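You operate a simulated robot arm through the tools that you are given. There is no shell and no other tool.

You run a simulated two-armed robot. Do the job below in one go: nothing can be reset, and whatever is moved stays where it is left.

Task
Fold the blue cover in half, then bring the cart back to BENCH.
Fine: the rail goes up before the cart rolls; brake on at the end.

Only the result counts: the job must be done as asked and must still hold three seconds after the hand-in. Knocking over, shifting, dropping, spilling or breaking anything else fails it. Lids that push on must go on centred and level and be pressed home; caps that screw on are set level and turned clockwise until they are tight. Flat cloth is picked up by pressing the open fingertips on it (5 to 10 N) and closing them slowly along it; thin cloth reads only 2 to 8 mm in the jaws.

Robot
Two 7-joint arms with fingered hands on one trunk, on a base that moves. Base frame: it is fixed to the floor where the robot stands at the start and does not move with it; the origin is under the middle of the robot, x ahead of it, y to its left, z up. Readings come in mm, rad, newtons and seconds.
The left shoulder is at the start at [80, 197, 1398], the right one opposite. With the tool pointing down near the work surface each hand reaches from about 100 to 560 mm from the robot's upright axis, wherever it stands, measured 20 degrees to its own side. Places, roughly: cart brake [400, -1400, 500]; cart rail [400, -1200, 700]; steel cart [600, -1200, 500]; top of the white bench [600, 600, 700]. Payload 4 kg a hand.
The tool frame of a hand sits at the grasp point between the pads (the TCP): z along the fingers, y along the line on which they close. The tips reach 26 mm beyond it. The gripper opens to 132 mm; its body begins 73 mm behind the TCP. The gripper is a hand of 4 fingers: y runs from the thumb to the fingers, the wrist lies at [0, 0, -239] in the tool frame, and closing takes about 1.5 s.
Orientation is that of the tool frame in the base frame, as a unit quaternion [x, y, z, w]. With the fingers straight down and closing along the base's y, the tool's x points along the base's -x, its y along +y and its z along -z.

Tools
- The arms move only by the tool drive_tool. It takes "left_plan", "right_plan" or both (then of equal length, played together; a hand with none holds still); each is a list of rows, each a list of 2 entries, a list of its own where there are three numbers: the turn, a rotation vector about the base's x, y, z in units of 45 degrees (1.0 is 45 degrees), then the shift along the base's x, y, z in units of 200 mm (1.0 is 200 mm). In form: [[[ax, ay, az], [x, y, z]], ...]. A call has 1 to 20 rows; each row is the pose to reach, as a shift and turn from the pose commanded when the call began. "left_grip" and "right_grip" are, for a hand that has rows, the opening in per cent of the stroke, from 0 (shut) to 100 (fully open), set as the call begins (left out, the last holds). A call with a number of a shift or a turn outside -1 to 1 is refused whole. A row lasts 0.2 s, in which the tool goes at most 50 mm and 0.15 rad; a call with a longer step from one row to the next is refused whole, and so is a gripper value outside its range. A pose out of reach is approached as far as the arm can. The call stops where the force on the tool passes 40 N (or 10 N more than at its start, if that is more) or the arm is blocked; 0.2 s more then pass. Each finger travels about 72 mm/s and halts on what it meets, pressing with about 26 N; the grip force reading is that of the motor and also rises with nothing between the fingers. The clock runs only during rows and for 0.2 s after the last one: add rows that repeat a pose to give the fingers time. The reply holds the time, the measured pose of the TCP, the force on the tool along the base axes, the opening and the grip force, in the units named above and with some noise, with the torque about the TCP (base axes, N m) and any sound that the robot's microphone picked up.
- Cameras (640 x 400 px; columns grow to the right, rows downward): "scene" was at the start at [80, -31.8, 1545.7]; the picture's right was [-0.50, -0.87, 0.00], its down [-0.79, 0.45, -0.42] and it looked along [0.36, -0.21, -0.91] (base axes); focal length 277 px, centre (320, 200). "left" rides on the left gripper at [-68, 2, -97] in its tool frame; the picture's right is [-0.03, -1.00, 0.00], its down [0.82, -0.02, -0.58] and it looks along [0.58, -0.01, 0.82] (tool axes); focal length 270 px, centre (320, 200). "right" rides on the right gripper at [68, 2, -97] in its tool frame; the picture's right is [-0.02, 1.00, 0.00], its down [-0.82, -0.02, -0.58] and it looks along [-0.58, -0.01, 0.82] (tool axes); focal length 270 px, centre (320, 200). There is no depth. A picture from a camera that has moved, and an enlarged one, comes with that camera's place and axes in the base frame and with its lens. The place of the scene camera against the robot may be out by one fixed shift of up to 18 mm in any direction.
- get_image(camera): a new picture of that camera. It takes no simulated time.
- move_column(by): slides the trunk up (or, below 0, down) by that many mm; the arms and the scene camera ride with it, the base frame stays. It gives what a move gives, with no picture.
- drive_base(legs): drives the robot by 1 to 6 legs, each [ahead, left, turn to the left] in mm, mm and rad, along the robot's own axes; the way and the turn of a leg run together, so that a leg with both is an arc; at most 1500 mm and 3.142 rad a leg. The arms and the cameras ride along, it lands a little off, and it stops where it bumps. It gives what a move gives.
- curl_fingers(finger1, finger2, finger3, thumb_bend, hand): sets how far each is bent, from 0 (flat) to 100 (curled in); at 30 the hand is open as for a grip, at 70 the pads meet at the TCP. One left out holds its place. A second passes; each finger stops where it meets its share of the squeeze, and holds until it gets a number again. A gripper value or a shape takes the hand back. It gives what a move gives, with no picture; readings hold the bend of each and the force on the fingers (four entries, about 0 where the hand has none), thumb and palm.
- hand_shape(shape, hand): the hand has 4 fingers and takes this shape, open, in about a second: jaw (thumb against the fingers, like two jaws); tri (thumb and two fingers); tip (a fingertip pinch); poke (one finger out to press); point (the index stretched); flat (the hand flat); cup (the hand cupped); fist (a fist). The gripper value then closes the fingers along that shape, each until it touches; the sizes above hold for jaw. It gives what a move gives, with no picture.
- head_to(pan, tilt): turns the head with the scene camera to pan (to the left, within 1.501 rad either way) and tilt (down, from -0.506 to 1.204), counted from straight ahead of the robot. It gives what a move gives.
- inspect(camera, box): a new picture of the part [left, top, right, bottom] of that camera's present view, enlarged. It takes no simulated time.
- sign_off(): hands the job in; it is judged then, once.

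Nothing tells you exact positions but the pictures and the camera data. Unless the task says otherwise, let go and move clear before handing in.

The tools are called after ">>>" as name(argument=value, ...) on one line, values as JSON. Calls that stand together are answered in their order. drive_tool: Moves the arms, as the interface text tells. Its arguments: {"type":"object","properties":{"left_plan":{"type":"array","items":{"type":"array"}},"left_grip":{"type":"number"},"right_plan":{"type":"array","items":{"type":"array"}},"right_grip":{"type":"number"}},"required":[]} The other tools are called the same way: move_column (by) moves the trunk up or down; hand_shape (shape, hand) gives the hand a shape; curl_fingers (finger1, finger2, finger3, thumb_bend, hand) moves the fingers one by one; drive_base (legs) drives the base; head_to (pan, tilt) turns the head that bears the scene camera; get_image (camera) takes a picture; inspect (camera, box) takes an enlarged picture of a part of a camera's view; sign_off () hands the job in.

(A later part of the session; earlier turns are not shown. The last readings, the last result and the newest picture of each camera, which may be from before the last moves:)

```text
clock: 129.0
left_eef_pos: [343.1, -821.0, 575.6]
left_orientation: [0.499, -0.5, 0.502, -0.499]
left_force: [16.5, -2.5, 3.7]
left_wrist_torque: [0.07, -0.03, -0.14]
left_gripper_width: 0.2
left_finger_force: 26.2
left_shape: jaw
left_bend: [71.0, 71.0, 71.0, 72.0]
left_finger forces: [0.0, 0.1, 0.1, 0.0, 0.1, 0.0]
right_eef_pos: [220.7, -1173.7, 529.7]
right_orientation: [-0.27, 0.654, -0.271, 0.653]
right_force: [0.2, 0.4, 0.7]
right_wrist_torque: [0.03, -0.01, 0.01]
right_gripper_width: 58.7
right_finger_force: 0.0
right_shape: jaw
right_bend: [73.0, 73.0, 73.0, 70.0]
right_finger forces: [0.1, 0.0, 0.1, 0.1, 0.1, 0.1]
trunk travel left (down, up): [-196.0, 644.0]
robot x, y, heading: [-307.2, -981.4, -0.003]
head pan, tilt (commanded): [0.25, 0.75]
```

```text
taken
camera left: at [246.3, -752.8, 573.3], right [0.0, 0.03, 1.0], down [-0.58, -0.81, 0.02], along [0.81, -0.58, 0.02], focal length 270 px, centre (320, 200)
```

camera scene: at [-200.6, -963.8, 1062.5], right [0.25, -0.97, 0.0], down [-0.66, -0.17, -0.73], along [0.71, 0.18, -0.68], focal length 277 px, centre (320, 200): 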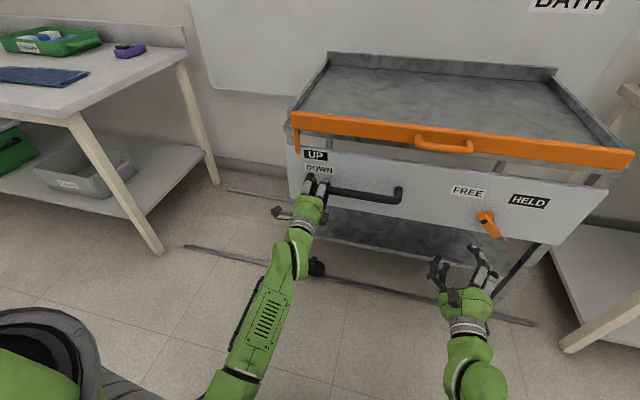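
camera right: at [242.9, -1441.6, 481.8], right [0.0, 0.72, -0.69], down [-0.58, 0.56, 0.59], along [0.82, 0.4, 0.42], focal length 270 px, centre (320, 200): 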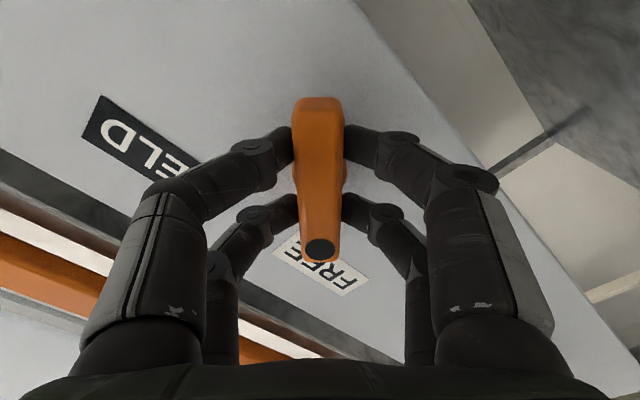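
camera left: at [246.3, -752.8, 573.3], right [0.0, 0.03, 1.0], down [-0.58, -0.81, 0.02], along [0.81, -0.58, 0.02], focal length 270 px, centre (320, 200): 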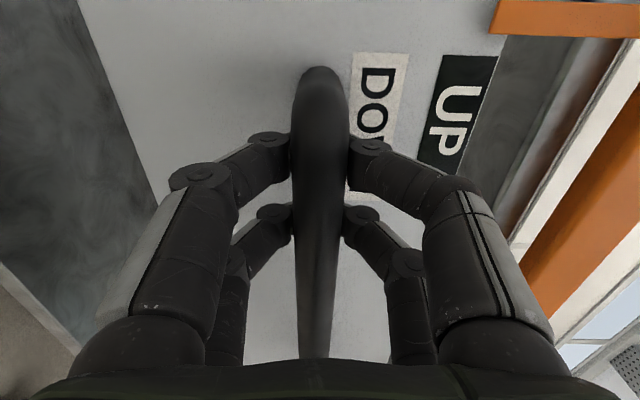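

The cart follows well. The floor rails run from y≈-133 to y≈-1645, so by symmetry the BENCH position should be about 676 mm from the start. I'll continue in steps.

>>> drive_base(legs=[[0, 200, 0]])

>>> drive_base(legs=[[0, 180, 0]])

>>> head_to(pan=0.3, tilt=0.7)

>>> get_image(camera="scene")

>>> get_image(camera="left")

```text
clock: 130.6
left_eef_pos: [344.6, -621.5, 575.8]
left_orientation: [0.498, -0.499, 0.503, -0.5]
left_force: [16.0, 1.0, 1.6]
left_wrist_torque: [0.02, 0.0, -0.14]
left_gripper_width: 0.1
left_finger_force: 25.6
left_shape: jaw
left_bend: [71.0, 71.0, 71.0, 72.0]
left_finger forces: [0.0, 0.1, 0.1, 0.0, 0.0, 0.1]
right_eef_pos: [221.0, -973.5, 529.6]
right_orientation: [-0.269, 0.654, -0.271, 0.653]
right_force: [0.4, 0.3, 0.1]
right_wrist_torque: [0.0, -0.01, -0.02]
right_gripper_width: 59.0
right_finger_force: 0.0
right_shape: jaw
right_bend: [73.0, 73.0, 73.0, 70.0]
right_finger forces: [0.0, 0.1, 0.0, 0.0, 0.0, 0.0]
trunk travel left (down, up): [-196.0, 644.0]
robot x, y, heading: [-309.2, -781.1, -0.001]
head pan, tilt (commanded): [0.25, 0.75]
```

```text
clock: 132.1
left_eef_pos: [343.9, -440.6, 575.6]
left_orientation: [0.499, -0.5, 0.502, -0.5]
left_force: [17.0, 0.7, 2.3]
left_wrist_torque: [0.03, -0.05, -0.16]
left_gripper_width: 0.2
left_finger_force: 25.8
left_shape: jaw
left_bend: [71.0, 71.0, 71.0, 72.0]
left_finger forces: [0.0, 0.0, 0.0, 0.0, 0.0, 0.1]
right_eef_pos: [220.6, -792.9, 528.5]
right_orientation: [-0.27, 0.654, -0.271, 0.652]
right_force: [0.8, 0.3, 1.2]
right_wrist_torque: [-0.04, -0.03, -0.01]
right_gripper_width: 58.8
right_finger_force: 0.0
right_shape: jaw
right_bend: [73.0, 73.0, 73.0, 70.0]
right_finger forces: [0.0, 0.1, 0.1, 0.0, 0.1, 0.0]
trunk travel left (down, up): [-196.0, 644.0]
robot x, y, heading: [-310.4, -601.3, -0.003]
head pan, tilt (commanded): [0.25, 0.75]
```

```text
clock: 132.7
left_eef_pos: [343.2, -441.7, 575.5]
left_orientation: [0.498, -0.5, 0.503, -0.499]
left_force: [12.9, 2.3, -0.3]
left_wrist_torque: [0.01, 0.0, -0.1]
left_gripper_width: 0.0
left_finger_force: 25.9
left_shape: jaw
left_bend: [71.0, 71.0, 71.0, 72.0]
left_finger forces: [0.0, 0.0, 0.1, 0.0, 0.0, 0.0]
right_eef_pos: [220.8, -793.2, 529.3]
right_orientation: [-0.27, 0.654, -0.272, 0.653]
right_force: [0.1, 0.1, -0.5]
right_wrist_torque: [-0.01, 0.01, 0.02]
right_gripper_width: 59.1
right_finger_force: 0.0
right_shape: jaw
right_bend: [73.0, 73.0, 73.0, 70.0]
right_finger forces: [0.0, 0.1, 0.0, 0.0, 0.0, 0.1]
trunk travel left (down, up): [-196.0, 644.0]
robot x, y, heading: [-311.9, -609.4, 0.0]
head pan, tilt (commanded): [0.3, 0.7]
```

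```text
taken
camera scene: at [-199.4, -579.2, 1066.7], right [0.3, -0.96, 0.0], down [-0.62, -0.19, -0.76], along [0.73, 0.23, -0.65], focal length 277 px, centre (320, 200)
```

scene: 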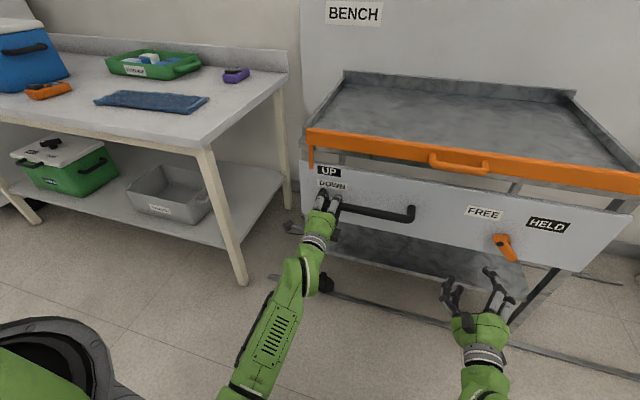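

```text
taken
camera left: at [246.6, -373.1, 573.6], right [0.0, 0.03, 1.0], down [-0.58, -0.81, 0.02], along [0.81, -0.58, 0.02], focal length 270 px, centre (320, 200)
```

left: 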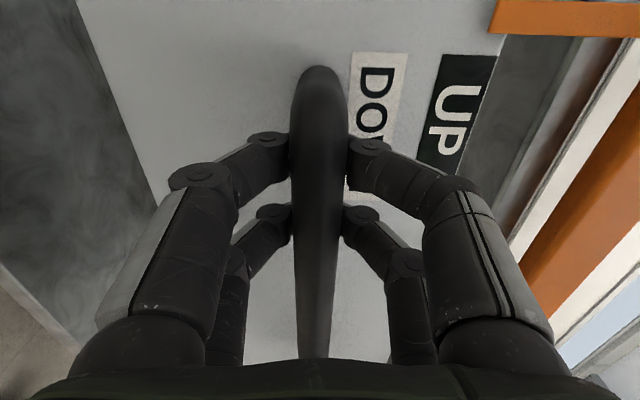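

About 150 mm remain by my estimate. I'll drive another 100 mm, then finish with small arm moves to feel for the stop.

>>> drive_base(legs=[[0, 100, 0]])

>>> get_image(camera="scene")

>>> get_image(camera="left")

```text
clock: 133.9
left_eef_pos: [343.4, -341.4, 576.1]
left_orientation: [0.498, -0.5, 0.502, -0.5]
left_force: [14.3, -1.4, -0.5]
left_wrist_torque: [0.02, 0.0, -0.14]
left_gripper_width: 0.0
left_finger_force: 26.0
left_shape: jaw
left_bend: [71.0, 71.0, 71.0, 72.0]
left_finger forces: [0.0, 0.0, 0.0, 0.1, 0.0, 0.0]
right_eef_pos: [220.7, -693.9, 528.3]
right_orientation: [-0.27, 0.654, -0.271, 0.653]
right_force: [0.3, -0.6, -0.3]
right_wrist_torque: [-0.02, -0.01, 0.01]
right_gripper_width: 59.0
right_finger_force: 0.1
right_shape: jaw
right_bend: [73.0, 73.0, 73.0, 70.0]
right_finger forces: [0.0, 0.0, 0.0, 0.1, 0.0, 0.1]
trunk travel left (down, up): [-196.0, 644.0]
robot x, y, heading: [-307.2, -500.8, -0.001]
head pan, tilt (commanded): [0.3, 0.7]
```

```text
taken
camera scene: at [-199.6, -478.7, 1066.7], right [0.3, -0.96, 0.0], down [-0.62, -0.19, -0.76], along [0.73, 0.23, -0.65], focal length 277 px, centre (320, 200)
```

scene: 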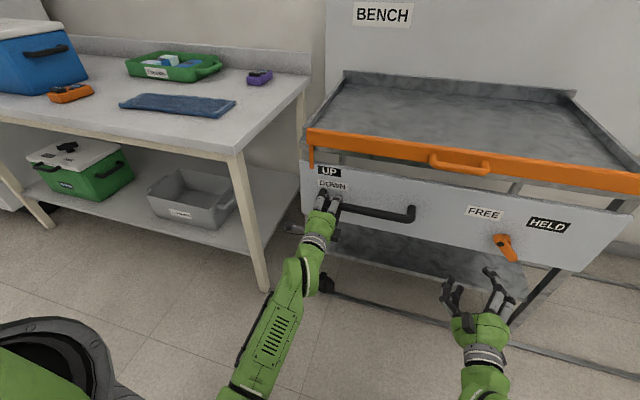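

```text
taken
camera left: at [246.6, -273.3, 573.5], right [0.0, 0.03, 1.0], down [-0.58, -0.81, 0.02], along [0.81, -0.58, 0.02], focal length 270 px, centre (320, 200)
```

left: 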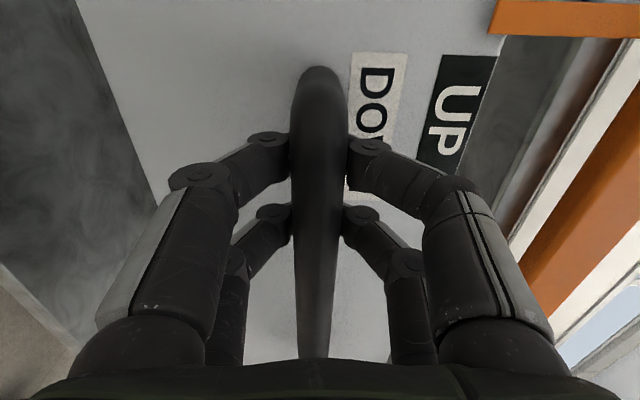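

>>> drive_base(legs=[[0, 30, 0]])

>>> drive_base(legs=[[0, 20, 0]])

>>> get_image(camera="left")

>>> get_image(camera="scene")

```text
clock: 134.7
left_eef_pos: [343.8, -311.8, 575.3]
left_orientation: [0.497, -0.501, 0.503, -0.498]
left_force: [13.1, -3.3, -0.3]
left_wrist_torque: [0.03, 0.02, -0.12]
left_gripper_width: 0.0
left_finger_force: 26.1
left_shape: jaw
left_bend: [71.0, 71.0, 71.0, 72.0]
left_finger forces: [0.1, 0.0, 0.0, 0.0, 0.0, 0.1]
right_eef_pos: [220.2, -662.6, 529.2]
right_orientation: [-0.269, 0.655, -0.271, 0.652]
right_force: [0.0, 0.5, 0.6]
right_wrist_torque: [0.0, 0.01, 0.03]
right_gripper_width: 59.0
right_finger_force: 0.0
right_shape: jaw
right_bend: [73.0, 73.0, 73.0, 70.0]
right_finger forces: [0.0, 0.0, 0.1, 0.0, 0.0, 0.0]
trunk travel left (down, up): [-196.0, 644.0]
robot x, y, heading: [-307.5, -476.2, 0.004]
head pan, tilt (commanded): [0.3, 0.7]
```

```text
clock: 135.5
left_eef_pos: [343.1, -292.0, 576.2]
left_orientation: [0.499, -0.5, 0.503, -0.498]
left_force: [11.9, -1.0, -0.3]
left_wrist_torque: [0.05, -0.01, -0.07]
left_gripper_width: 0.0
left_finger_force: 26.3
left_shape: jaw
left_bend: [71.0, 71.0, 71.0, 72.0]
left_finger forces: [0.0, 0.0, 0.1, 0.0, 0.0, 0.0]
right_eef_pos: [221.4, -643.4, 529.5]
right_orientation: [-0.269, 0.654, -0.272, 0.652]
right_force: [-0.7, 0.3, -1.1]
right_wrist_torque: [-0.01, 0.0, 0.04]
right_gripper_width: 58.5
right_finger_force: 0.0
right_shape: jaw
right_bend: [73.0, 73.0, 73.0, 70.0]
right_finger forces: [0.0, 0.0, 0.1, 0.0, 0.0, 0.0]
trunk travel left (down, up): [-196.0, 644.0]
robot x, y, heading: [-307.5, -449.6, -0.0]
head pan, tilt (commanded): [0.3, 0.7]
```

```text
taken
camera left: at [247.0, -224.3, 573.6], right [0.0, 0.03, 1.0], down [-0.58, -0.81, 0.02], along [0.81, -0.58, 0.02], focal length 270 px, centre (320, 200)
```

left: 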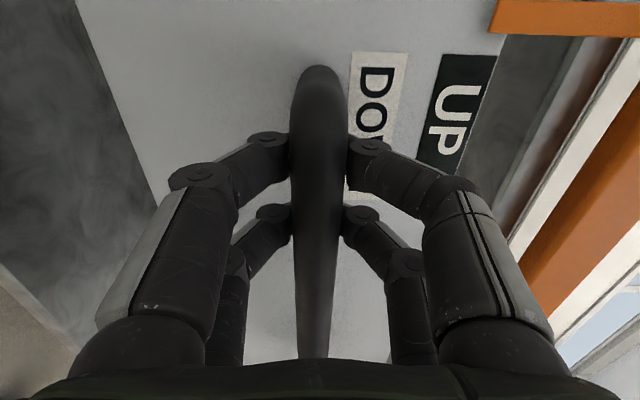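

```text
taken
camera scene: at [-199.6, -428.6, 1066.7], right [0.3, -0.96, 0.0], down [-0.62, -0.19, -0.76], along [0.73, 0.23, -0.65], focal length 277 px, centre (320, 200)
```

scene: 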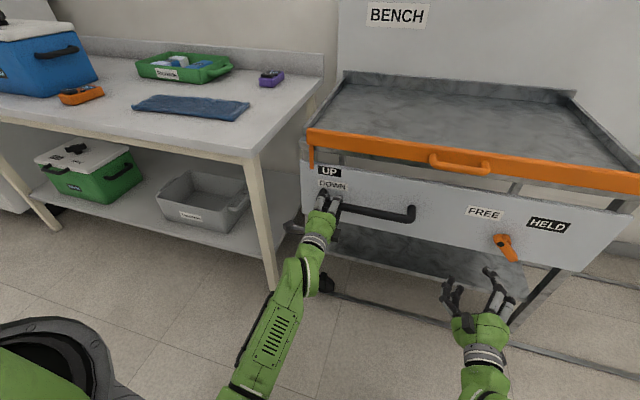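

By symmetry (rail ends, signs, gap to the bench) the cart is now within about a centimetre of its BENCH position. I'll push gently a little further to see whether there's a stop.

>>> drive_tool(left_plan=[[[0, 0, 0], [0, 0.015, 0]], [[0, 0, 0], [0, 0.03, 0]], [[0, 0, 0], [0, 0.045, 0]], [[0, 0, 0], [0, 0.06, 0]], [[0, 0, 0], [0, 0.06, 0]]])

>>> get_image(camera="left")

```text
clock: 136.7
left_eef_pos: [344.4, -280.3, 575.9]
left_orientation: [0.498, -0.5, 0.502, -0.499]
left_force: [11.9, -4.4, -2.2]
left_wrist_torque: [-0.02, 0.02, -0.09]
left_gripper_width: 0.1
left_finger_force: 26.6
left_shape: jaw
left_bend: [71.0, 71.0, 71.0, 72.0]
left_finger forces: [0.0, 0.1, 0.0, 0.0, 0.1, 0.1]
right_eef_pos: [221.4, -644.3, 528.4]
right_orientation: [-0.27, 0.655, -0.272, 0.652]
right_force: [-0.5, 0.2, -1.6]
right_wrist_torque: [0.01, 0.0, -0.02]
right_gripper_width: 59.0
right_finger_force: 0.0
right_shape: jaw
right_bend: [73.0, 73.0, 73.0, 70.0]
right_finger forces: [0.1, 0.1, 0.0, 0.0, 0.0, 0.1]
trunk travel left (down, up): [-196.0, 644.0]
robot x, y, heading: [-310.5, -451.5, 0.0]
head pan, tilt (commanded): [0.3, 0.7]
```

```text
taken
camera left: at [247.0, -212.9, 573.8], right [0.0, 0.03, 1.0], down [-0.58, -0.81, 0.02], along [0.81, -0.58, 0.02], focal length 270 px, centre (320, 200)
```

left: 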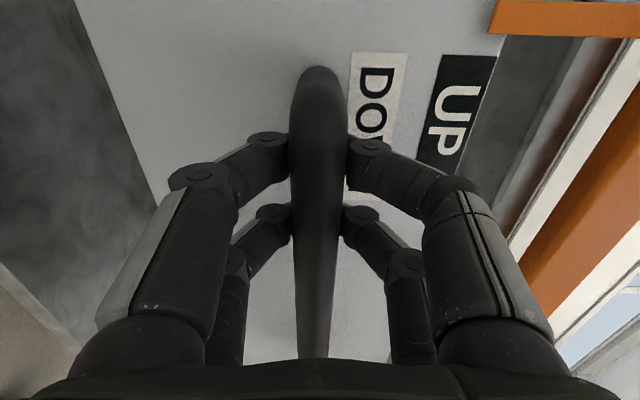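

No stop yet; the cart rolls freely. By the hand's travel it has moved 678 mm. I'll compare the caster-to-rail-end distance for an independent check.

>>> inspect(camera="scene", box=[200, 200, 440, 350])

>>> head_to(pan=0.0, tilt=0.9)

>>> get_image(camera="scene")

```text
2.67 times, centred on (320, 275) of scene
camera zoom: at [-199.2, -429.4, 1066.7], right [0.3, -0.96, 0.0], down [-0.62, -0.19, -0.76], along [0.73, 0.23, -0.65], focal length 739 px, centre (320, 0)
```

zoom: 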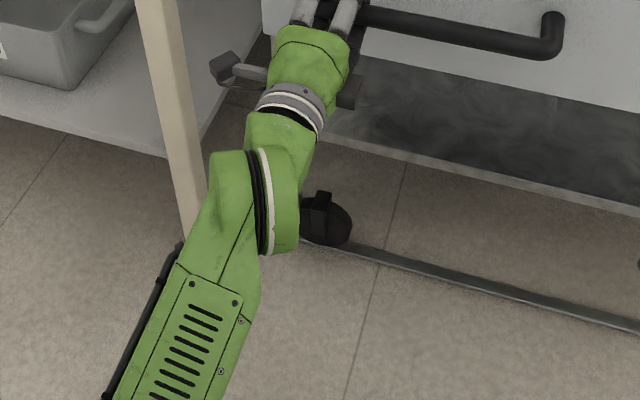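

```text
clock: 137.5
left_eef_pos: [342.8, -281.7, 576.9]
left_orientation: [0.498, -0.501, 0.503, -0.499]
left_force: [13.3, -3.6, -0.8]
left_wrist_torque: [-0.04, -0.01, -0.1]
left_gripper_width: 0.0
left_finger_force: 26.1
left_shape: jaw
left_bend: [71.0, 71.0, 71.0, 72.0]
left_finger forces: [0.0, 0.1, 0.1, 0.0, 0.1, 0.0]
right_eef_pos: [219.1, -643.8, 529.1]
right_orientation: [-0.27, 0.655, -0.271, 0.652]
right_force: [-0.1, -0.5, -0.8]
right_wrist_torque: [-0.01, -0.03, -0.01]
right_gripper_width: 58.9
right_finger_force: 0.1
right_shape: jaw
right_bend: [73.0, 73.0, 73.0, 70.0]
right_finger forces: [0.1, 0.1, 0.1, 0.0, 0.0, 0.0]
trunk travel left (down, up): [-196.0, 644.0]
robot x, y, heading: [-311.4, -454.0, 0.005]
head pan, tilt (commanded): [0.0, 0.901]
```

```text
taken
camera scene: at [-204.9, -454.3, 1050.5], right [0.0, -1.0, 0.0], down [-0.78, 0.0, -0.62], along [0.62, 0.0, -0.78], focal length 277 px, centre (320, 200)
```

scene: 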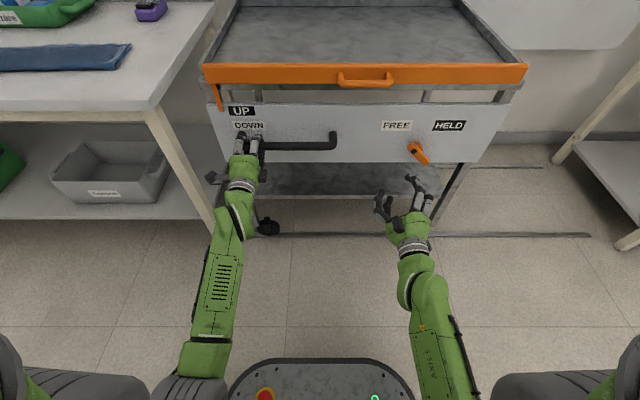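

The scene view puts the cart centre at y≈-550, against a symmetric target of about -549. To be sure there's no hard stop slightly further on, I'll push another 25 mm gently; it can be rolled back.

>>> drive_tool(left_plan=[[[0, 0, 0], [0, 0.015, 0]], [[0, 0, 0], [0, 0.03, 0]], [[0, 0, 0], [0, 0.045, 0]], [[0, 0, 0], [0, 0.06, 0]], [[0, 0, 0], [0, 0.075, 0]], [[0, 0, 0], [0, 0.09, 0]], [[0, 0, 0], [0, 0.105, 0]], [[0, 0, 0], [0, 0.12, 0]], [[0, 0, 0], [0, 0.12, 0]]])

>>> get_image(camera="left")

>>> get_image(camera="scene")

```text
clock: 138.4
left_eef_pos: [344.0, -278.2, 577.1]
left_orientation: [0.495, -0.502, 0.507, -0.496]
left_force: [4.2, -12.7, -0.4]
left_wrist_torque: [-0.04, 0.0, -0.09]
left_gripper_width: 0.3
left_finger_force: 25.9
left_shape: jaw
left_bend: [71.0, 71.0, 71.0, 72.0]
left_finger forces: [0.1, 0.1, 0.0, 0.0, 0.0, 0.1]
right_eef_pos: [218.8, -645.9, 529.1]
right_orientation: [-0.268, 0.655, -0.274, 0.652]
right_force: [-0.2, 0.5, 0.1]
right_wrist_torque: [-0.02, 0.01, -0.03]
right_gripper_width: 58.8
right_finger_force: 0.0
right_shape: jaw
right_bend: [73.0, 73.0, 73.0, 70.0]
right_finger forces: [0.0, 0.1, 0.0, 0.0, 0.1, 0.0]
trunk travel left (down, up): [-196.0, 644.0]
robot x, y, heading: [-309.6, -454.2, -0.005]
head pan, tilt (commanded): [0.0, 0.901]
stopped in row 4 (left hand): the force on the tool passed its limit at 43 N (the readings are from after the stop); the commanded pose is now the measured one
```

```text
taken
camera left: at [248.2, -209.0, 573.6], right [0.0, 0.03, 1.0], down [-0.59, -0.8, 0.02], along [0.81, -0.59, 0.02], focal length 270 px, centre (320, 200)
```

left: 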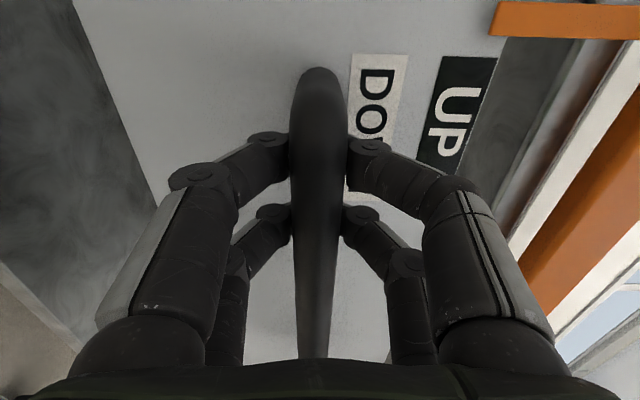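

```text
taken
camera scene: at [-205.8, -455.3, 1050.7], right [-0.01, -1.0, 0.0], down [-0.78, 0.0, -0.62], along [0.62, 0.0, -0.78], focal length 277 px, centre (320, 200)
```

scene: 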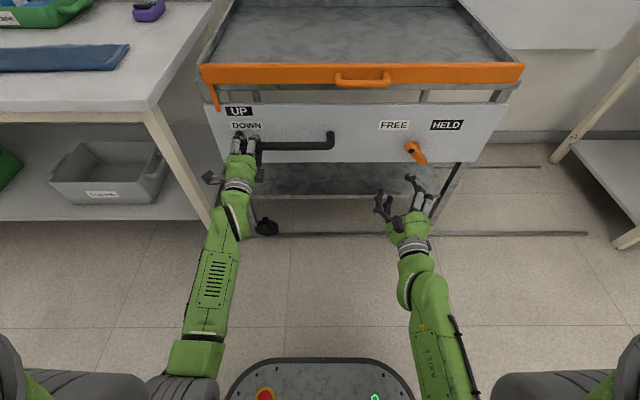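

The cart has come up against its end stop at BENCH: the force spiked and it won't go further. I'll keep holding the handle with the left hand and line up the right hand, still rolled to the FREE angle, with the brake knob.

>>> drive_tool(right_plan=[[[0, 0, 0], [0, -0.1, 0]], [[0, 0, 0], [0, -0.2, 0.005]], [[0, 0, 0], [0, -0.34, 0.008]], [[0, 0, 0], [0, -0.34, 0.008]]])

>>> get_image(camera="right")

>>> inspect(camera="scene", box=[350, 90, 510, 190])

```text
clock: 139.2
left_eef_pos: [342.3, -279.9, 577.4]
left_orientation: [-0.494, 0.507, -0.497, 0.501]
left_force: [8.7, -0.3, 3.5]
left_wrist_torque: [-0.08, 0.0, -0.11]
left_gripper_width: 0.2
left_finger_force: 26.4
left_shape: jaw
left_bend: [70.0, 70.0, 70.0, 72.0]
left_finger forces: [0.1, 0.0, 0.0, 0.0, 0.1, 0.0]
right_eef_pos: [217.7, -673.3, 528.9]
right_orientation: [-0.272, 0.643, -0.257, 0.668]
right_force: [0.5, -0.6, -0.8]
right_wrist_torque: [-0.01, 0.0, 0.07]
right_gripper_width: 59.3
right_finger_force: 0.1
right_shape: jaw
right_bend: [73.0, 73.0, 73.0, 70.0]
right_finger forces: [0.0, 0.0, 0.0, 0.1, 0.0, 0.1]
right hand out of reach, approached as far as the arm can: row 1, 2
trunk travel left (down, up): [-196.0, 644.0]
robot x, y, heading: [-308.4, -449.1, 0.002]
head pan, tilt (commanded): [0.0, 0.901]
stopped in row 3 (left hand): the force on the tool passed its limit at 67 N (the readings are from after the stop); the commanded pose is now the measured one
```

```text
taken
camera right: at [123.0, -724.1, 475.6], right [-0.01, 0.74, -0.68], down [-0.61, 0.53, 0.59], along [0.79, 0.42, 0.45], focal length 270 px, centre (320, 200)
```

right: 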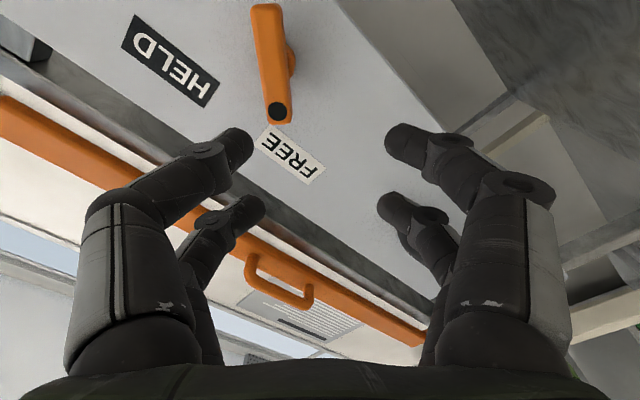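

```text
4.00 times, centred on (430, 140) of scene
camera zoom: at [-206.8, -472.7, 1051.0], right [0.0, -1.0, -0.02], down [-0.78, 0.02, -0.62], along [0.62, 0.01, -0.78], focal length 1109 px, centre (-120, 440)
```

zoom: 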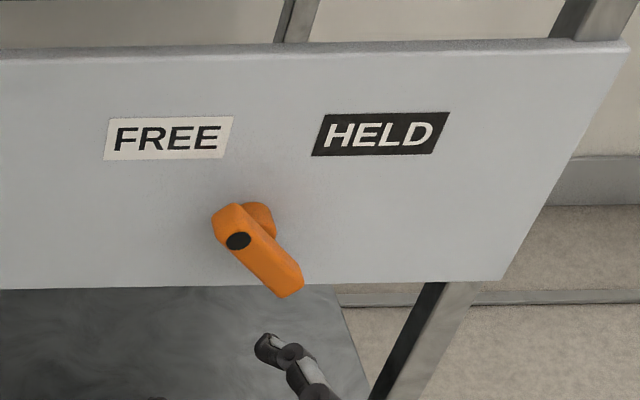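

The right hand ran out of reach and pulled against the left grip, so the two shouldn't work coupled like this. I'll release the handle with the left hand, back out, and re-centre the base for the knob.

>>> drive_tool(left_plan=[[[0, 0, 0], [0, 0, 0]], [[0, 0, 0], [0, 0, 0]], [[0, 0, 0], [0, 0, 0]], [[0, 0, 0], [0, 0, 0]], [[0, 0, 0], [0, 0, 0]]], left_grip=45)

>>> get_image(camera="left")

>>> get_image(camera="scene")

```text
clock: 140.4
left_eef_pos: [343.0, -280.7, 575.4]
left_orientation: [-0.496, 0.508, -0.496, 0.5]
left_force: [0.0, -0.3, -1.3]
left_wrist_torque: [0.03, 0.02, 0.02]
left_gripper_width: 58.6
left_finger_force: 0.1
left_shape: jaw
left_bend: [73.0, 73.0, 73.0, 70.0]
left_finger forces: [0.0, 0.1, 0.0, 0.1, 0.1, 0.0]
right_eef_pos: [218.2, -673.0, 530.0]
right_orientation: [-0.272, 0.642, -0.258, 0.669]
right_force: [-0.4, 0.0, -0.1]
right_wrist_torque: [0.0, 0.02, -0.03]
right_gripper_width: 59.3
right_finger_force: 0.2
right_shape: jaw
right_bend: [73.0, 73.0, 73.0, 70.0]
right_finger forces: [0.0, 0.1, 0.0, 0.1, 0.1, 0.0]
trunk travel left (down, up): [-196.0, 644.0]
robot x, y, heading: [-308.8, -453.0, -0.0]
head pan, tilt (commanded): [0.0, 0.901]
```

```text
taken
camera left: at [246.1, -211.4, 574.8], right [0.01, 0.01, 1.0], down [-0.58, -0.81, 0.01], along [0.81, -0.58, 0.0], focal length 270 px, centre (320, 200)
```

left: 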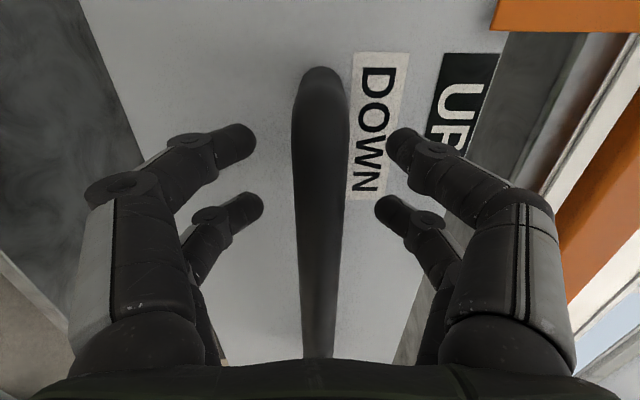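

```text
taken
camera scene: at [-207.1, -472.6, 1051.0], right [0.0, -1.0, -0.02], down [-0.78, 0.01, -0.62], along [0.62, 0.01, -0.78], focal length 277 px, centre (320, 200)
```

scene: 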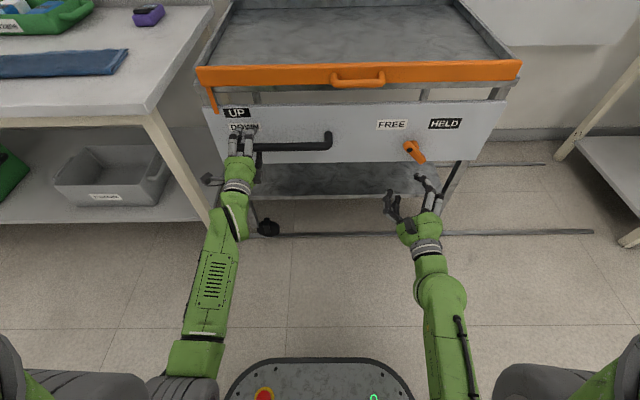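

Released cleanly, and the cart hasn't moved. I'll back the left hand out and drive the base 75 mm right so the knob is comfortably in front of the right arm.

>>> drive_tool(left_plan=[[[0, 0, 0], [-0.15, 0, 0]], [[0, 0, 0], [-0.3, 0, 0]], [[0, 0, 0], [-0.45, 0, 0]], [[0, 0, 0], [-0.6, 0, 0]], [[0, 0, 0], [-0.65, -0.1, 0]], [[0, 0, 0], [-0.65, -0.2, 0]], [[0, 0, 0], [-0.65, -0.2, 0]]])

>>> drive_base(legs=[[0, -78, 0]])

>>> get_image(camera="scene")

>>> get_image(camera="right")

```text
clock: 142.0
left_eef_pos: [212.0, -319.4, 573.0]
left_orientation: [-0.496, 0.508, -0.495, 0.501]
left_force: [-0.2, -0.2, -0.3]
left_wrist_torque: [0.0, -0.03, -0.02]
left_gripper_width: 58.9
left_finger_force: 0.1
left_shape: jaw
left_bend: [73.0, 73.0, 73.0, 70.0]
left_finger forces: [0.0, 0.0, 0.0, 0.0, 0.0, 0.0]
right_eef_pos: [217.8, -674.6, 529.4]
right_orientation: [-0.273, 0.642, -0.257, 0.669]
right_force: [0.4, -0.3, -0.9]
right_wrist_torque: [0.01, 0.0, 0.02]
right_gripper_width: 59.2
right_finger_force: 0.2
right_shape: jaw
right_bend: [73.0, 73.0, 73.0, 70.0]
right_finger forces: [0.1, 0.0, 0.0, 0.0, 0.0, 0.0]
trunk travel left (down, up): [-196.0, 644.0]
robot x, y, heading: [-308.5, -453.1, 0.001]
head pan, tilt (commanded): [0.0, 0.901]
```

```text
clock: 143.0
left_eef_pos: [212.5, -397.0, 573.4]
left_orientation: [-0.496, 0.508, -0.496, 0.5]
left_force: [0.2, -0.2, -0.7]
left_wrist_torque: [0.0, 0.02, 0.01]
left_gripper_width: 59.2
left_finger_force: 0.0
left_shape: jaw
left_bend: [73.0, 73.0, 73.0, 70.0]
left_finger forces: [0.1, 0.0, 0.0, 0.0, 0.0, 0.0]
right_eef_pos: [217.7, -751.2, 530.3]
right_orientation: [-0.271, 0.641, -0.259, 0.669]
right_force: [-0.1, -0.1, -0.1]
right_wrist_torque: [0.01, 0.0, 0.02]
right_gripper_width: 59.4
right_finger_force: 0.0
right_shape: jaw
right_bend: [73.0, 73.0, 73.0, 70.0]
right_finger forces: [0.0, 0.0, 0.0, 0.1, 0.0, 0.0]
trunk travel left (down, up): [-196.0, 644.0]
robot x, y, heading: [-307.7, -530.3, -0.002]
head pan, tilt (commanded): [0.0, 0.901]
```

```text
taken
camera scene: at [-207.1, -550.7, 1050.4], right [0.0, -1.0, -0.02], down [-0.78, 0.02, -0.62], along [0.62, 0.01, -0.78], focal length 277 px, centre (320, 200)
```

scene: 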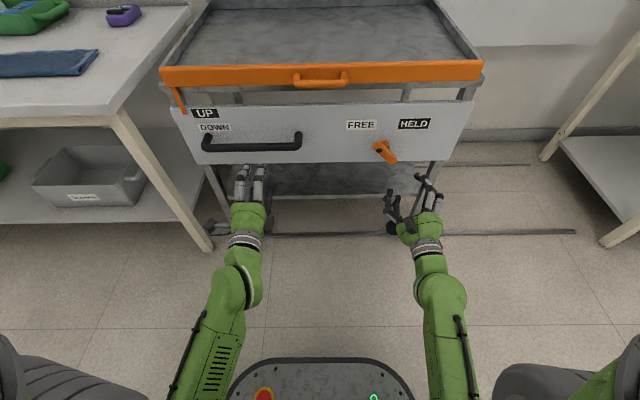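

```text
taken
camera right: at [123.6, -802.5, 476.3], right [0.0, 0.74, -0.68], down [-0.61, 0.53, 0.58], along [0.79, 0.42, 0.45], focal length 270 px, centre (320, 200)
```

right: 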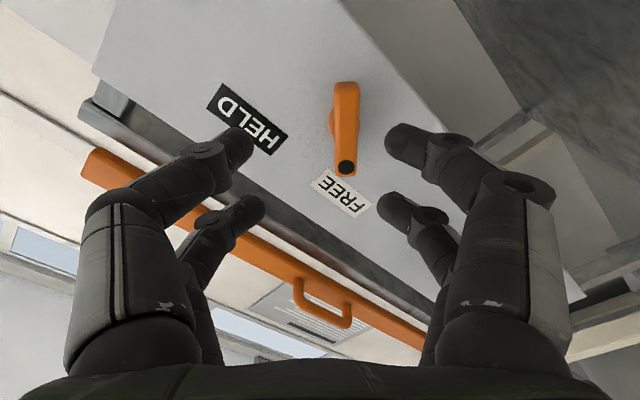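

The cart is still in place. I'll line up the right hand with the knob (about y=-713) and correct its small orientation error.

>>> drive_tool(right_plan=[[[-0.01, 0.02, -0.02], [0.05, 0.1, 0.003]], [[-0.021, 0.038, -0.039], [0.15, 0.19, 0.003]], [[-0.021, 0.038, -0.039], [0.26, 0.19, 0.003]], [[-0.021, 0.038, -0.039], [0.26, 0.19, 0.003]]])

>>> get_image(camera="right")

>>> inspect(camera="scene", box=[320, 90, 480, 190])

```text
clock: 144.0
left_eef_pos: [212.8, -388.7, 570.2]
left_orientation: [-0.502, 0.503, -0.501, 0.494]
left_force: [0.6, -0.2, -0.4]
left_wrist_torque: [0.03, -0.01, 0.0]
left_gripper_width: 59.1
left_finger_force: 0.0
left_shape: jaw
left_bend: [73.0, 73.0, 73.0, 70.0]
left_finger forces: [0.1, 0.1, 0.0, 0.0, 0.1, 0.0]
right_eef_pos: [269.1, -707.0, 536.0]
right_orientation: [-0.278, 0.652, -0.276, 0.65]
right_force: [0.2, 0.5, -1.1]
right_wrist_torque: [0.06, -0.02, 0.0]
right_gripper_width: 59.3
right_finger_force: 0.0
right_shape: jaw
right_bend: [73.0, 73.0, 73.0, 70.0]
right_finger forces: [0.0, 0.0, 0.0, 0.1, 0.1, 0.1]
trunk travel left (down, up): [-196.0, 644.0]
robot x, y, heading: [-306.4, -528.6, -0.011]
head pan, tilt (commanded): [0.0, 0.901]
```

```text
taken
camera right: at [172.4, -755.6, 485.8], right [0.0, 0.71, -0.7], down [-0.58, 0.57, 0.58], along [0.82, 0.41, 0.41], focal length 270 px, centre (320, 200)
```

right: 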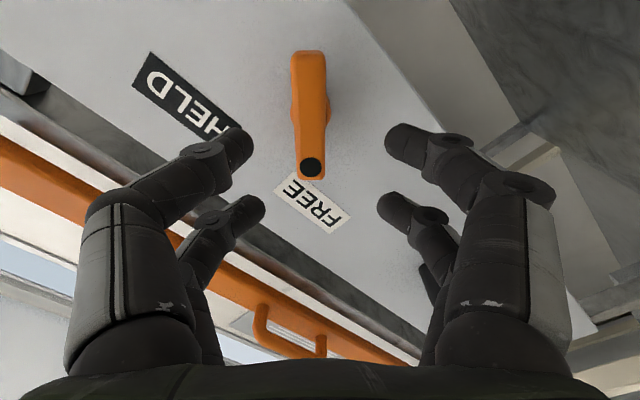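

```text
4.00 times, centred on (400, 140) of scene
camera zoom: at [-206.0, -531.7, 1050.7], right [0.0, -1.0, 0.0], down [-0.78, 0.0, -0.62], along [0.62, 0.0, -0.78], focal length 1109 px, centre (0, 440)
```

zoom: 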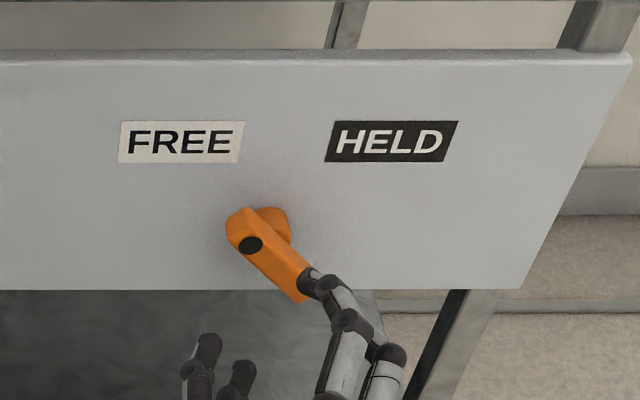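

The knob sits about 11 mm further right than I assumed. I'll correct and step closer.

>>> drive_tool(right_plan=[[[0, 0, 0], [0.05, -0.03, -0.007]], [[0, 0, 0], [0.15, -0.055, -0.013]], [[0, 0, 0], [0.2, -0.055, -0.013]], [[0, 0, 0], [0.2, -0.055, -0.013]]])

>>> get_image(camera="right")

```text
clock: 145.0
left_eef_pos: [213.3, -388.9, 570.1]
left_orientation: [-0.502, 0.503, -0.501, 0.495]
left_force: [-0.5, -0.6, 0.8]
left_wrist_torque: [0.02, 0.01, 0.01]
left_gripper_width: 59.0
left_finger_force: 0.2
left_shape: jaw
left_bend: [73.0, 73.0, 73.0, 70.0]
left_finger forces: [0.0, 0.0, 0.0, 0.1, 0.0, 0.0]
right_eef_pos: [309.3, -715.7, 531.3]
right_orientation: [-0.278, 0.651, -0.276, 0.65]
right_force: [-0.3, -0.5, 0.0]
right_wrist_torque: [0.0, -0.01, -0.02]
right_gripper_width: 59.1
right_finger_force: 0.0
right_shape: jaw
right_bend: [73.0, 73.0, 73.0, 70.0]
right_finger forces: [0.0, 0.1, 0.0, 0.1, 0.1, 0.0]
trunk travel left (down, up): [-196.0, 644.0]
robot x, y, heading: [-302.5, -530.7, -0.001]
head pan, tilt (commanded): [0.0, 0.901]
```

```text
taken
camera right: at [212.9, -766.0, 482.7], right [0.0, 0.71, -0.7], down [-0.58, 0.57, 0.58], along [0.82, 0.41, 0.41], focal length 270 px, centre (320, 200)
```

right: 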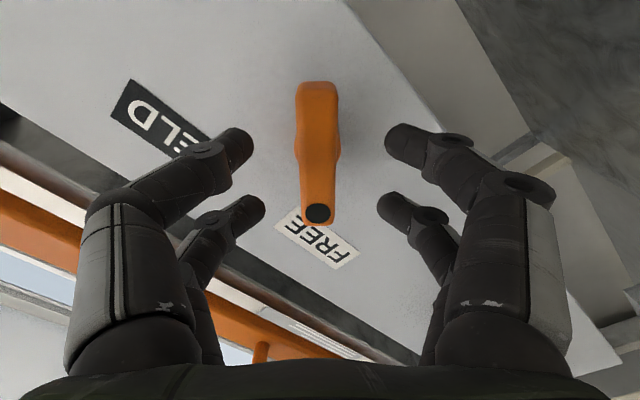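

Now it's centred. I'll move in and close on the knob.

>>> drive_tool(right_plan=[[[0, 0, 0], [0.05, -0.004, 0.004]], [[0, 0, 0], [0.1, -0.006, 0.005]], [[0, 0, 0], [0.155, -0.006, 0.005]], [[0, 0, 0], [0.155, -0.006, 0.005]]])

>>> drive_tool(right_plan=[[[0, 0, 0], [0, 0, 0]], [[0, 0, 0], [0, 0, 0]], [[0, 0, 0], [0, 0, 0]], [[0, 0, 0], [0, 0, 0]], [[0, 0, 0], [0, 0, 0]], [[0, 0, 0], [0, 0, 0]]], right_grip=5)

>>> get_image(camera="right")

>>> inspect(camera="scene", box=[320, 90, 480, 190])

```text
clock: 146.0
left_eef_pos: [213.1, -389.2, 569.9]
left_orientation: [-0.501, 0.503, -0.501, 0.495]
left_force: [-0.7, -0.8, -0.2]
left_wrist_torque: [0.01, -0.02, 0.02]
left_gripper_width: 58.9
left_finger_force: 0.2
left_shape: jaw
left_bend: [73.0, 73.0, 73.0, 70.0]
left_finger forces: [0.0, 0.0, 0.1, 0.1, 0.2, 0.0]
right_eef_pos: [340.0, -717.3, 532.7]
right_orientation: [-0.278, 0.651, -0.276, 0.65]
right_force: [0.6, 0.6, -0.9]
right_wrist_torque: [0.0, -0.01, -0.04]
right_gripper_width: 59.7
right_finger_force: 0.1
right_shape: jaw
right_bend: [73.0, 73.0, 73.0, 70.0]
right_finger forces: [0.0, 0.0, 0.1, 0.0, 0.0, 0.0]
trunk travel left (down, up): [-196.0, 644.0]
robot x, y, heading: [-308.5, -530.5, -0.002]
head pan, tilt (commanded): [0.0, 0.901]
```

```text
clock: 147.4
left_eef_pos: [214.2, -388.5, 569.2]
left_orientation: [-0.501, 0.503, -0.501, 0.495]
left_force: [0.5, 0.2, -0.3]
left_wrist_torque: [0.01, -0.02, 0.02]
left_gripper_width: 59.2
left_finger_force: 0.1
left_shape: jaw
left_bend: [73.0, 73.0, 73.0, 70.0]
left_finger forces: [0.0, 0.1, 0.0, 0.0, 0.0, 0.0]
right_eef_pos: [340.8, -717.2, 532.6]
right_orientation: [-0.279, 0.651, -0.275, 0.65]
right_force: [6.0, -1.0, 0.5]
right_wrist_torque: [-0.03, -0.02, -0.07]
right_gripper_width: 15.2
right_finger_force: 26.2
right_shape: jaw
right_bend: [72.0, 72.0, 72.0, 70.0]
right_finger forces: [22.9, 23.0, 23.4, 0.0, 23.6, 0.0]
trunk travel left (down, up): [-196.0, 644.0]
robot x, y, heading: [-308.9, -532.0, -0.009]
head pan, tilt (commanded): [0.0, 0.901]
```

```text
taken
camera right: at [243.9, -766.6, 483.8], right [0.0, 0.71, -0.7], down [-0.58, 0.57, 0.58], along [0.82, 0.41, 0.41], focal length 270 px, centre (320, 200)
```

right: 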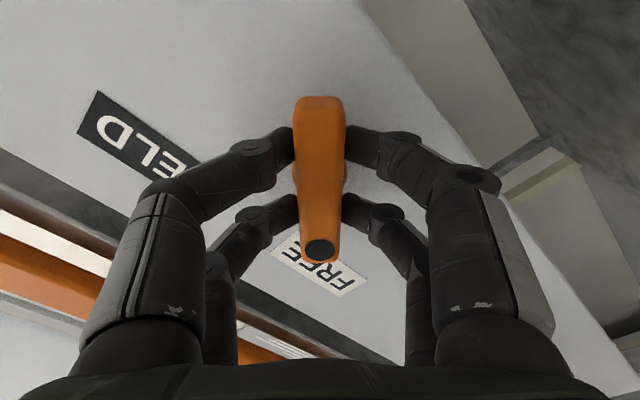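

```text
4.00 times, centred on (400, 140) of scene
camera zoom: at [-205.6, -531.8, 1050.6], right [0.0, -1.0, 0.0], down [-0.78, 0.0, -0.62], along [0.62, 0.0, -0.78], focal length 1109 px, centre (0, 440)
```

zoom: 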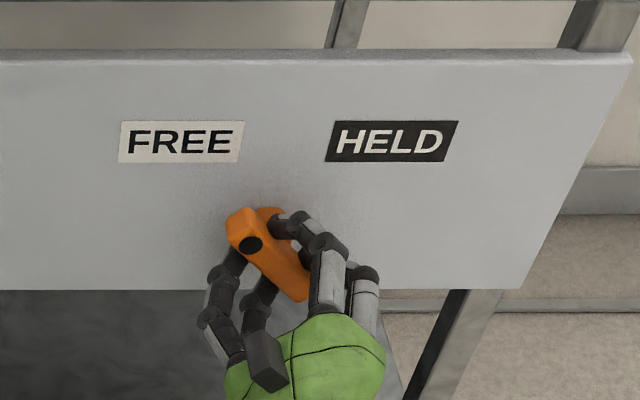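

The knob is gripped. Before braking, I'll nudge the cart a few mm toward BENCH so it's fully against its stop.

>>> drive_tool(right_plan=[[[0, 0, 0], [0, 0.01, 0]], [[0, 0, 0], [0, 0.02, 0]], [[0, 0, 0], [0, 0.03, 0]], [[0, 0, 0], [0, 0.03, 0]]])

>>> inspect(camera="scene", box=[320, 90, 480, 190])

```text
clock: 148.4
left_eef_pos: [213.7, -387.8, 571.4]
left_orientation: [-0.5, 0.504, -0.501, 0.495]
left_force: [-0.6, -1.0, -0.7]
left_wrist_torque: [-0.01, -0.01, -0.06]
left_gripper_width: 58.8
left_finger_force: 0.1
left_shape: jaw
left_bend: [73.0, 73.0, 73.0, 70.0]
left_finger forces: [0.0, 0.0, 0.0, 0.0, 0.1, 0.1]
right_eef_pos: [340.5, -715.1, 531.3]
right_orientation: [-0.275, 0.653, -0.278, 0.649]
right_force: [3.0, -23.5, 0.9]
right_wrist_torque: [0.03, -0.1, -0.49]
right_gripper_width: 15.2
right_finger_force: 25.8
right_shape: jaw
right_bend: [72.0, 72.0, 72.0, 70.0]
right_finger forces: [21.1, 21.3, 29.3, 0.0, 30.0, 0.0]
trunk travel left (down, up): [-196.0, 644.0]
robot x, y, heading: [-310.3, -532.0, -0.008]
head pan, tilt (commanded): [0.0, 0.901]
```

```text
4.00 times, centred on (400, 140) of scene
camera zoom: at [-205.8, -534.1, 1050.6], right [0.0, -1.0, 0.0], down [-0.78, 0.0, -0.62], along [0.62, 0.0, -0.78], focal length 1109 px, centre (0, 440)
```

zoom: 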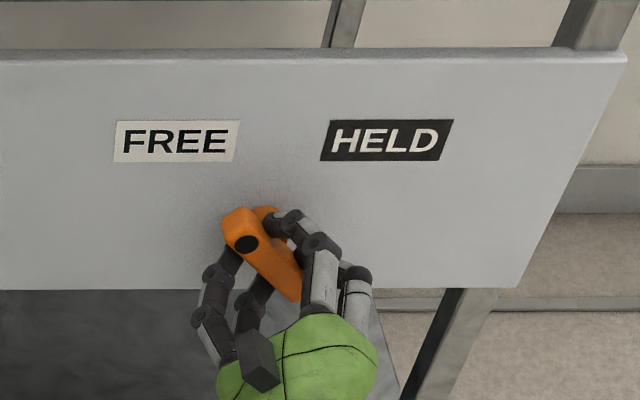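

The cart is firmly at its stop (23 N, no movement). I'll relax slightly and turn the knob clockwise toward HELD, the first 45°.

>>> drive_tool(right_plan=[[[0, 0, 0], [0, -0.015, 0]], [[0.125, 0, 0], [0, -0.02, 0]], [[0.25, 0, 0], [0, -0.02, 0]], [[0.375, 0, 0], [0, -0.02, 0]], [[0.5, 0, 0], [0, -0.02, 0]], [[0.625, 0, 0], [0, -0.02, 0]], [[0.75, 0, 0], [0, -0.02, 0]], [[0.875, 0, 0], [0, -0.02, 0]], [[1.0, 0, 0], [0, -0.02, 0]], [[1.0, 0, 0], [0, -0.02, 0]]])

>>> inspect(camera="scene", box=[320, 90, 480, 190])

```text
clock: 150.6
left_eef_pos: [213.1, -388.0, 569.9]
left_orientation: [-0.501, 0.503, -0.501, 0.495]
left_force: [0.3, -0.2, 0.1]
left_wrist_torque: [0.0, 0.02, -0.03]
left_gripper_width: 59.0
left_finger_force: 0.1
left_shape: jaw
left_bend: [73.0, 73.0, 73.0, 70.0]
left_finger forces: [0.1, 0.0, 0.1, 0.1, 0.0, 0.1]
right_eef_pos: [342.0, -715.8, 532.8]
right_orientation: [-0.008, 0.708, -0.005, 0.707]
right_force: [-4.3, 5.1, -7.1]
right_wrist_torque: [0.03, 0.13, 0.03]
right_gripper_width: 15.4
right_finger_force: 25.7
right_shape: jaw
right_bend: [72.0, 72.0, 72.0, 70.0]
right_finger forces: [27.0, 27.0, 24.1, 0.0, 24.6, 0.0]
trunk travel left (down, up): [-196.0, 644.0]
robot x, y, heading: [-310.0, -530.1, -0.003]
head pan, tilt (commanded): [0.0, 0.901]
```

```text
4.00 times, centred on (400, 140) of scene
camera zoom: at [-205.6, -531.6, 1050.6], right [0.0, -1.0, 0.0], down [-0.78, 0.0, -0.62], along [0.62, 0.0, -0.78], focal length 1109 px, centre (0, 440)
```

zoom: 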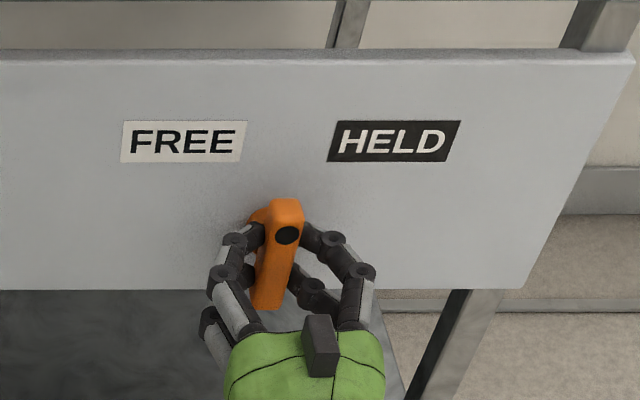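

>>> drive_tool(right_plan=[[[0, 0, 0], [0, 0.01, 0]], [[0.125, 0, 0], [0, 0.015, 0]], [[0.25, 0, 0], [0, 0.015, 0]], [[0.375, 0, 0], [0, 0.015, 0]], [[0.5, 0, 0], [0, 0.015, 0]], [[0.625, 0, 0], [0, 0.015, 0]], [[0.75, 0, 0], [0, 0.015, 0]], [[0.875, 0, 0], [0, 0.015, 0]], [[1.0, 0, 0], [0, 0.015, 0]], [[1.0, 0, 0], [0, 0.015, 0]]])

>>> inspect(camera="scene", box=[320, 90, 480, 190])

>>> get_image(camera="right")

```text
clock: 152.8
left_eef_pos: [211.9, -388.0, 570.5]
left_orientation: [-0.501, 0.503, -0.5, 0.495]
left_force: [-0.5, 0.0, 0.2]
left_wrist_torque: [-0.01, -0.01, -0.03]
left_gripper_width: 59.1
left_finger_force: 0.0
left_shape: jaw
left_bend: [73.0, 73.0, 73.0, 70.0]
left_finger forces: [0.0, 0.1, 0.1, 0.0, 0.0, 0.0]
right_eef_pos: [341.4, -713.4, 532.8]
right_orientation: [0.264, 0.655, 0.266, 0.657]
right_force: [-2.4, -1.8, -1.6]
right_wrist_torque: [0.0, 0.11, -0.04]
right_gripper_width: 15.3
right_finger_force: 25.9
right_shape: jaw
right_bend: [72.0, 72.0, 72.0, 70.0]
right_finger forces: [24.9, 24.9, 25.9, 0.0, 26.3, 0.0]
trunk travel left (down, up): [-196.0, 644.0]
robot x, y, heading: [-307.0, -528.0, -0.001]
head pan, tilt (commanded): [0.0, 0.901]
```

```text
4.00 times, centred on (400, 140) of scene
camera zoom: at [-205.8, -531.9, 1050.7], right [0.0, -1.0, 0.0], down [-0.78, 0.0, -0.62], along [0.62, 0.0, -0.78], focal length 1109 px, centre (0, 440)
```

zoom: 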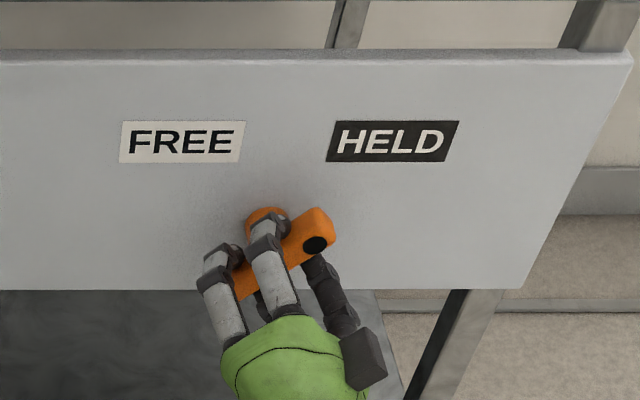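

```text
taken
camera right: at [244.2, -665.2, 484.4], right [-0.01, 0.7, 0.71], down [-0.58, -0.58, 0.57], along [0.82, -0.41, 0.41], focal length 270 px, centre (320, 200)
```

right: 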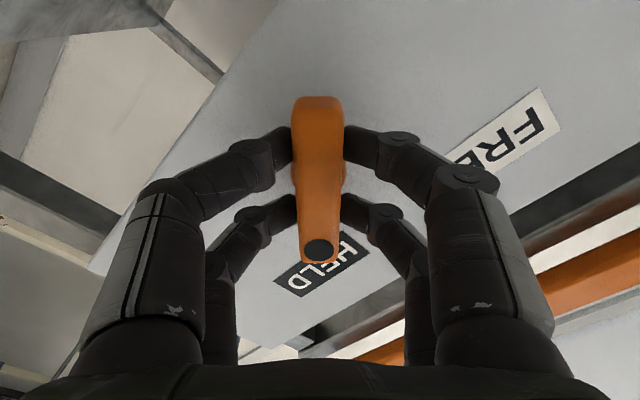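

The dot is at HELD. I'll turn a few more degrees to make sure the knob is against its HELD stop.

>>> drive_tool(right_plan=[[[0.06, 0, 0], [0, 0, 0]], [[0.12, 0, 0], [0, 0, 0]], [[0.18, 0, 0], [0, 0, 0]], [[0.18, 0, 0], [0, 0, 0]]])

>>> inspect(camera="scene", box=[320, 90, 480, 190])

```text
clock: 153.8
left_eef_pos: [214.1, -389.1, 569.5]
left_orientation: [-0.501, 0.503, -0.5, 0.495]
left_force: [0.4, 0.5, 0.7]
left_wrist_torque: [0.0, -0.02, -0.03]
left_gripper_width: 58.8
left_finger_force: 0.1
left_shape: jaw
left_bend: [73.0, 73.0, 73.0, 70.0]
left_finger forces: [0.0, 0.0, 0.1, 0.0, 0.1, 0.0]
right_eef_pos: [342.3, -712.6, 534.8]
right_orientation: [0.308, 0.635, 0.311, 0.636]
right_force: [-3.3, 0.5, -3.9]
right_wrist_torque: [-0.94, 0.08, -0.03]
right_gripper_width: 15.7
right_finger_force: 26.0
right_shape: jaw
right_bend: [72.0, 72.0, 72.0, 70.0]
right_finger forces: [21.9, 31.2, 22.6, 0.0, 32.4, 0.0]
trunk travel left (down, up): [-196.0, 644.0]
robot x, y, heading: [-310.7, -529.0, -0.001]
head pan, tilt (commanded): [0.0, 0.901]
```

```text
4.00 times, centred on (400, 140) of scene
camera zoom: at [-205.7, -531.7, 1050.6], right [0.0, -1.0, 0.0], down [-0.78, 0.0, -0.62], along [0.62, 0.0, -0.78], focal length 1109 px, centre (0, 440)
```

zoom: 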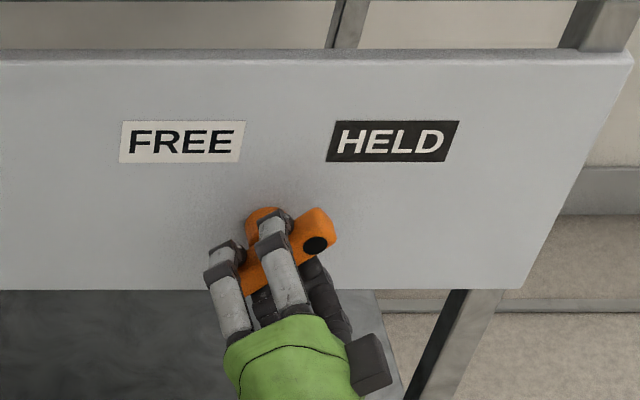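

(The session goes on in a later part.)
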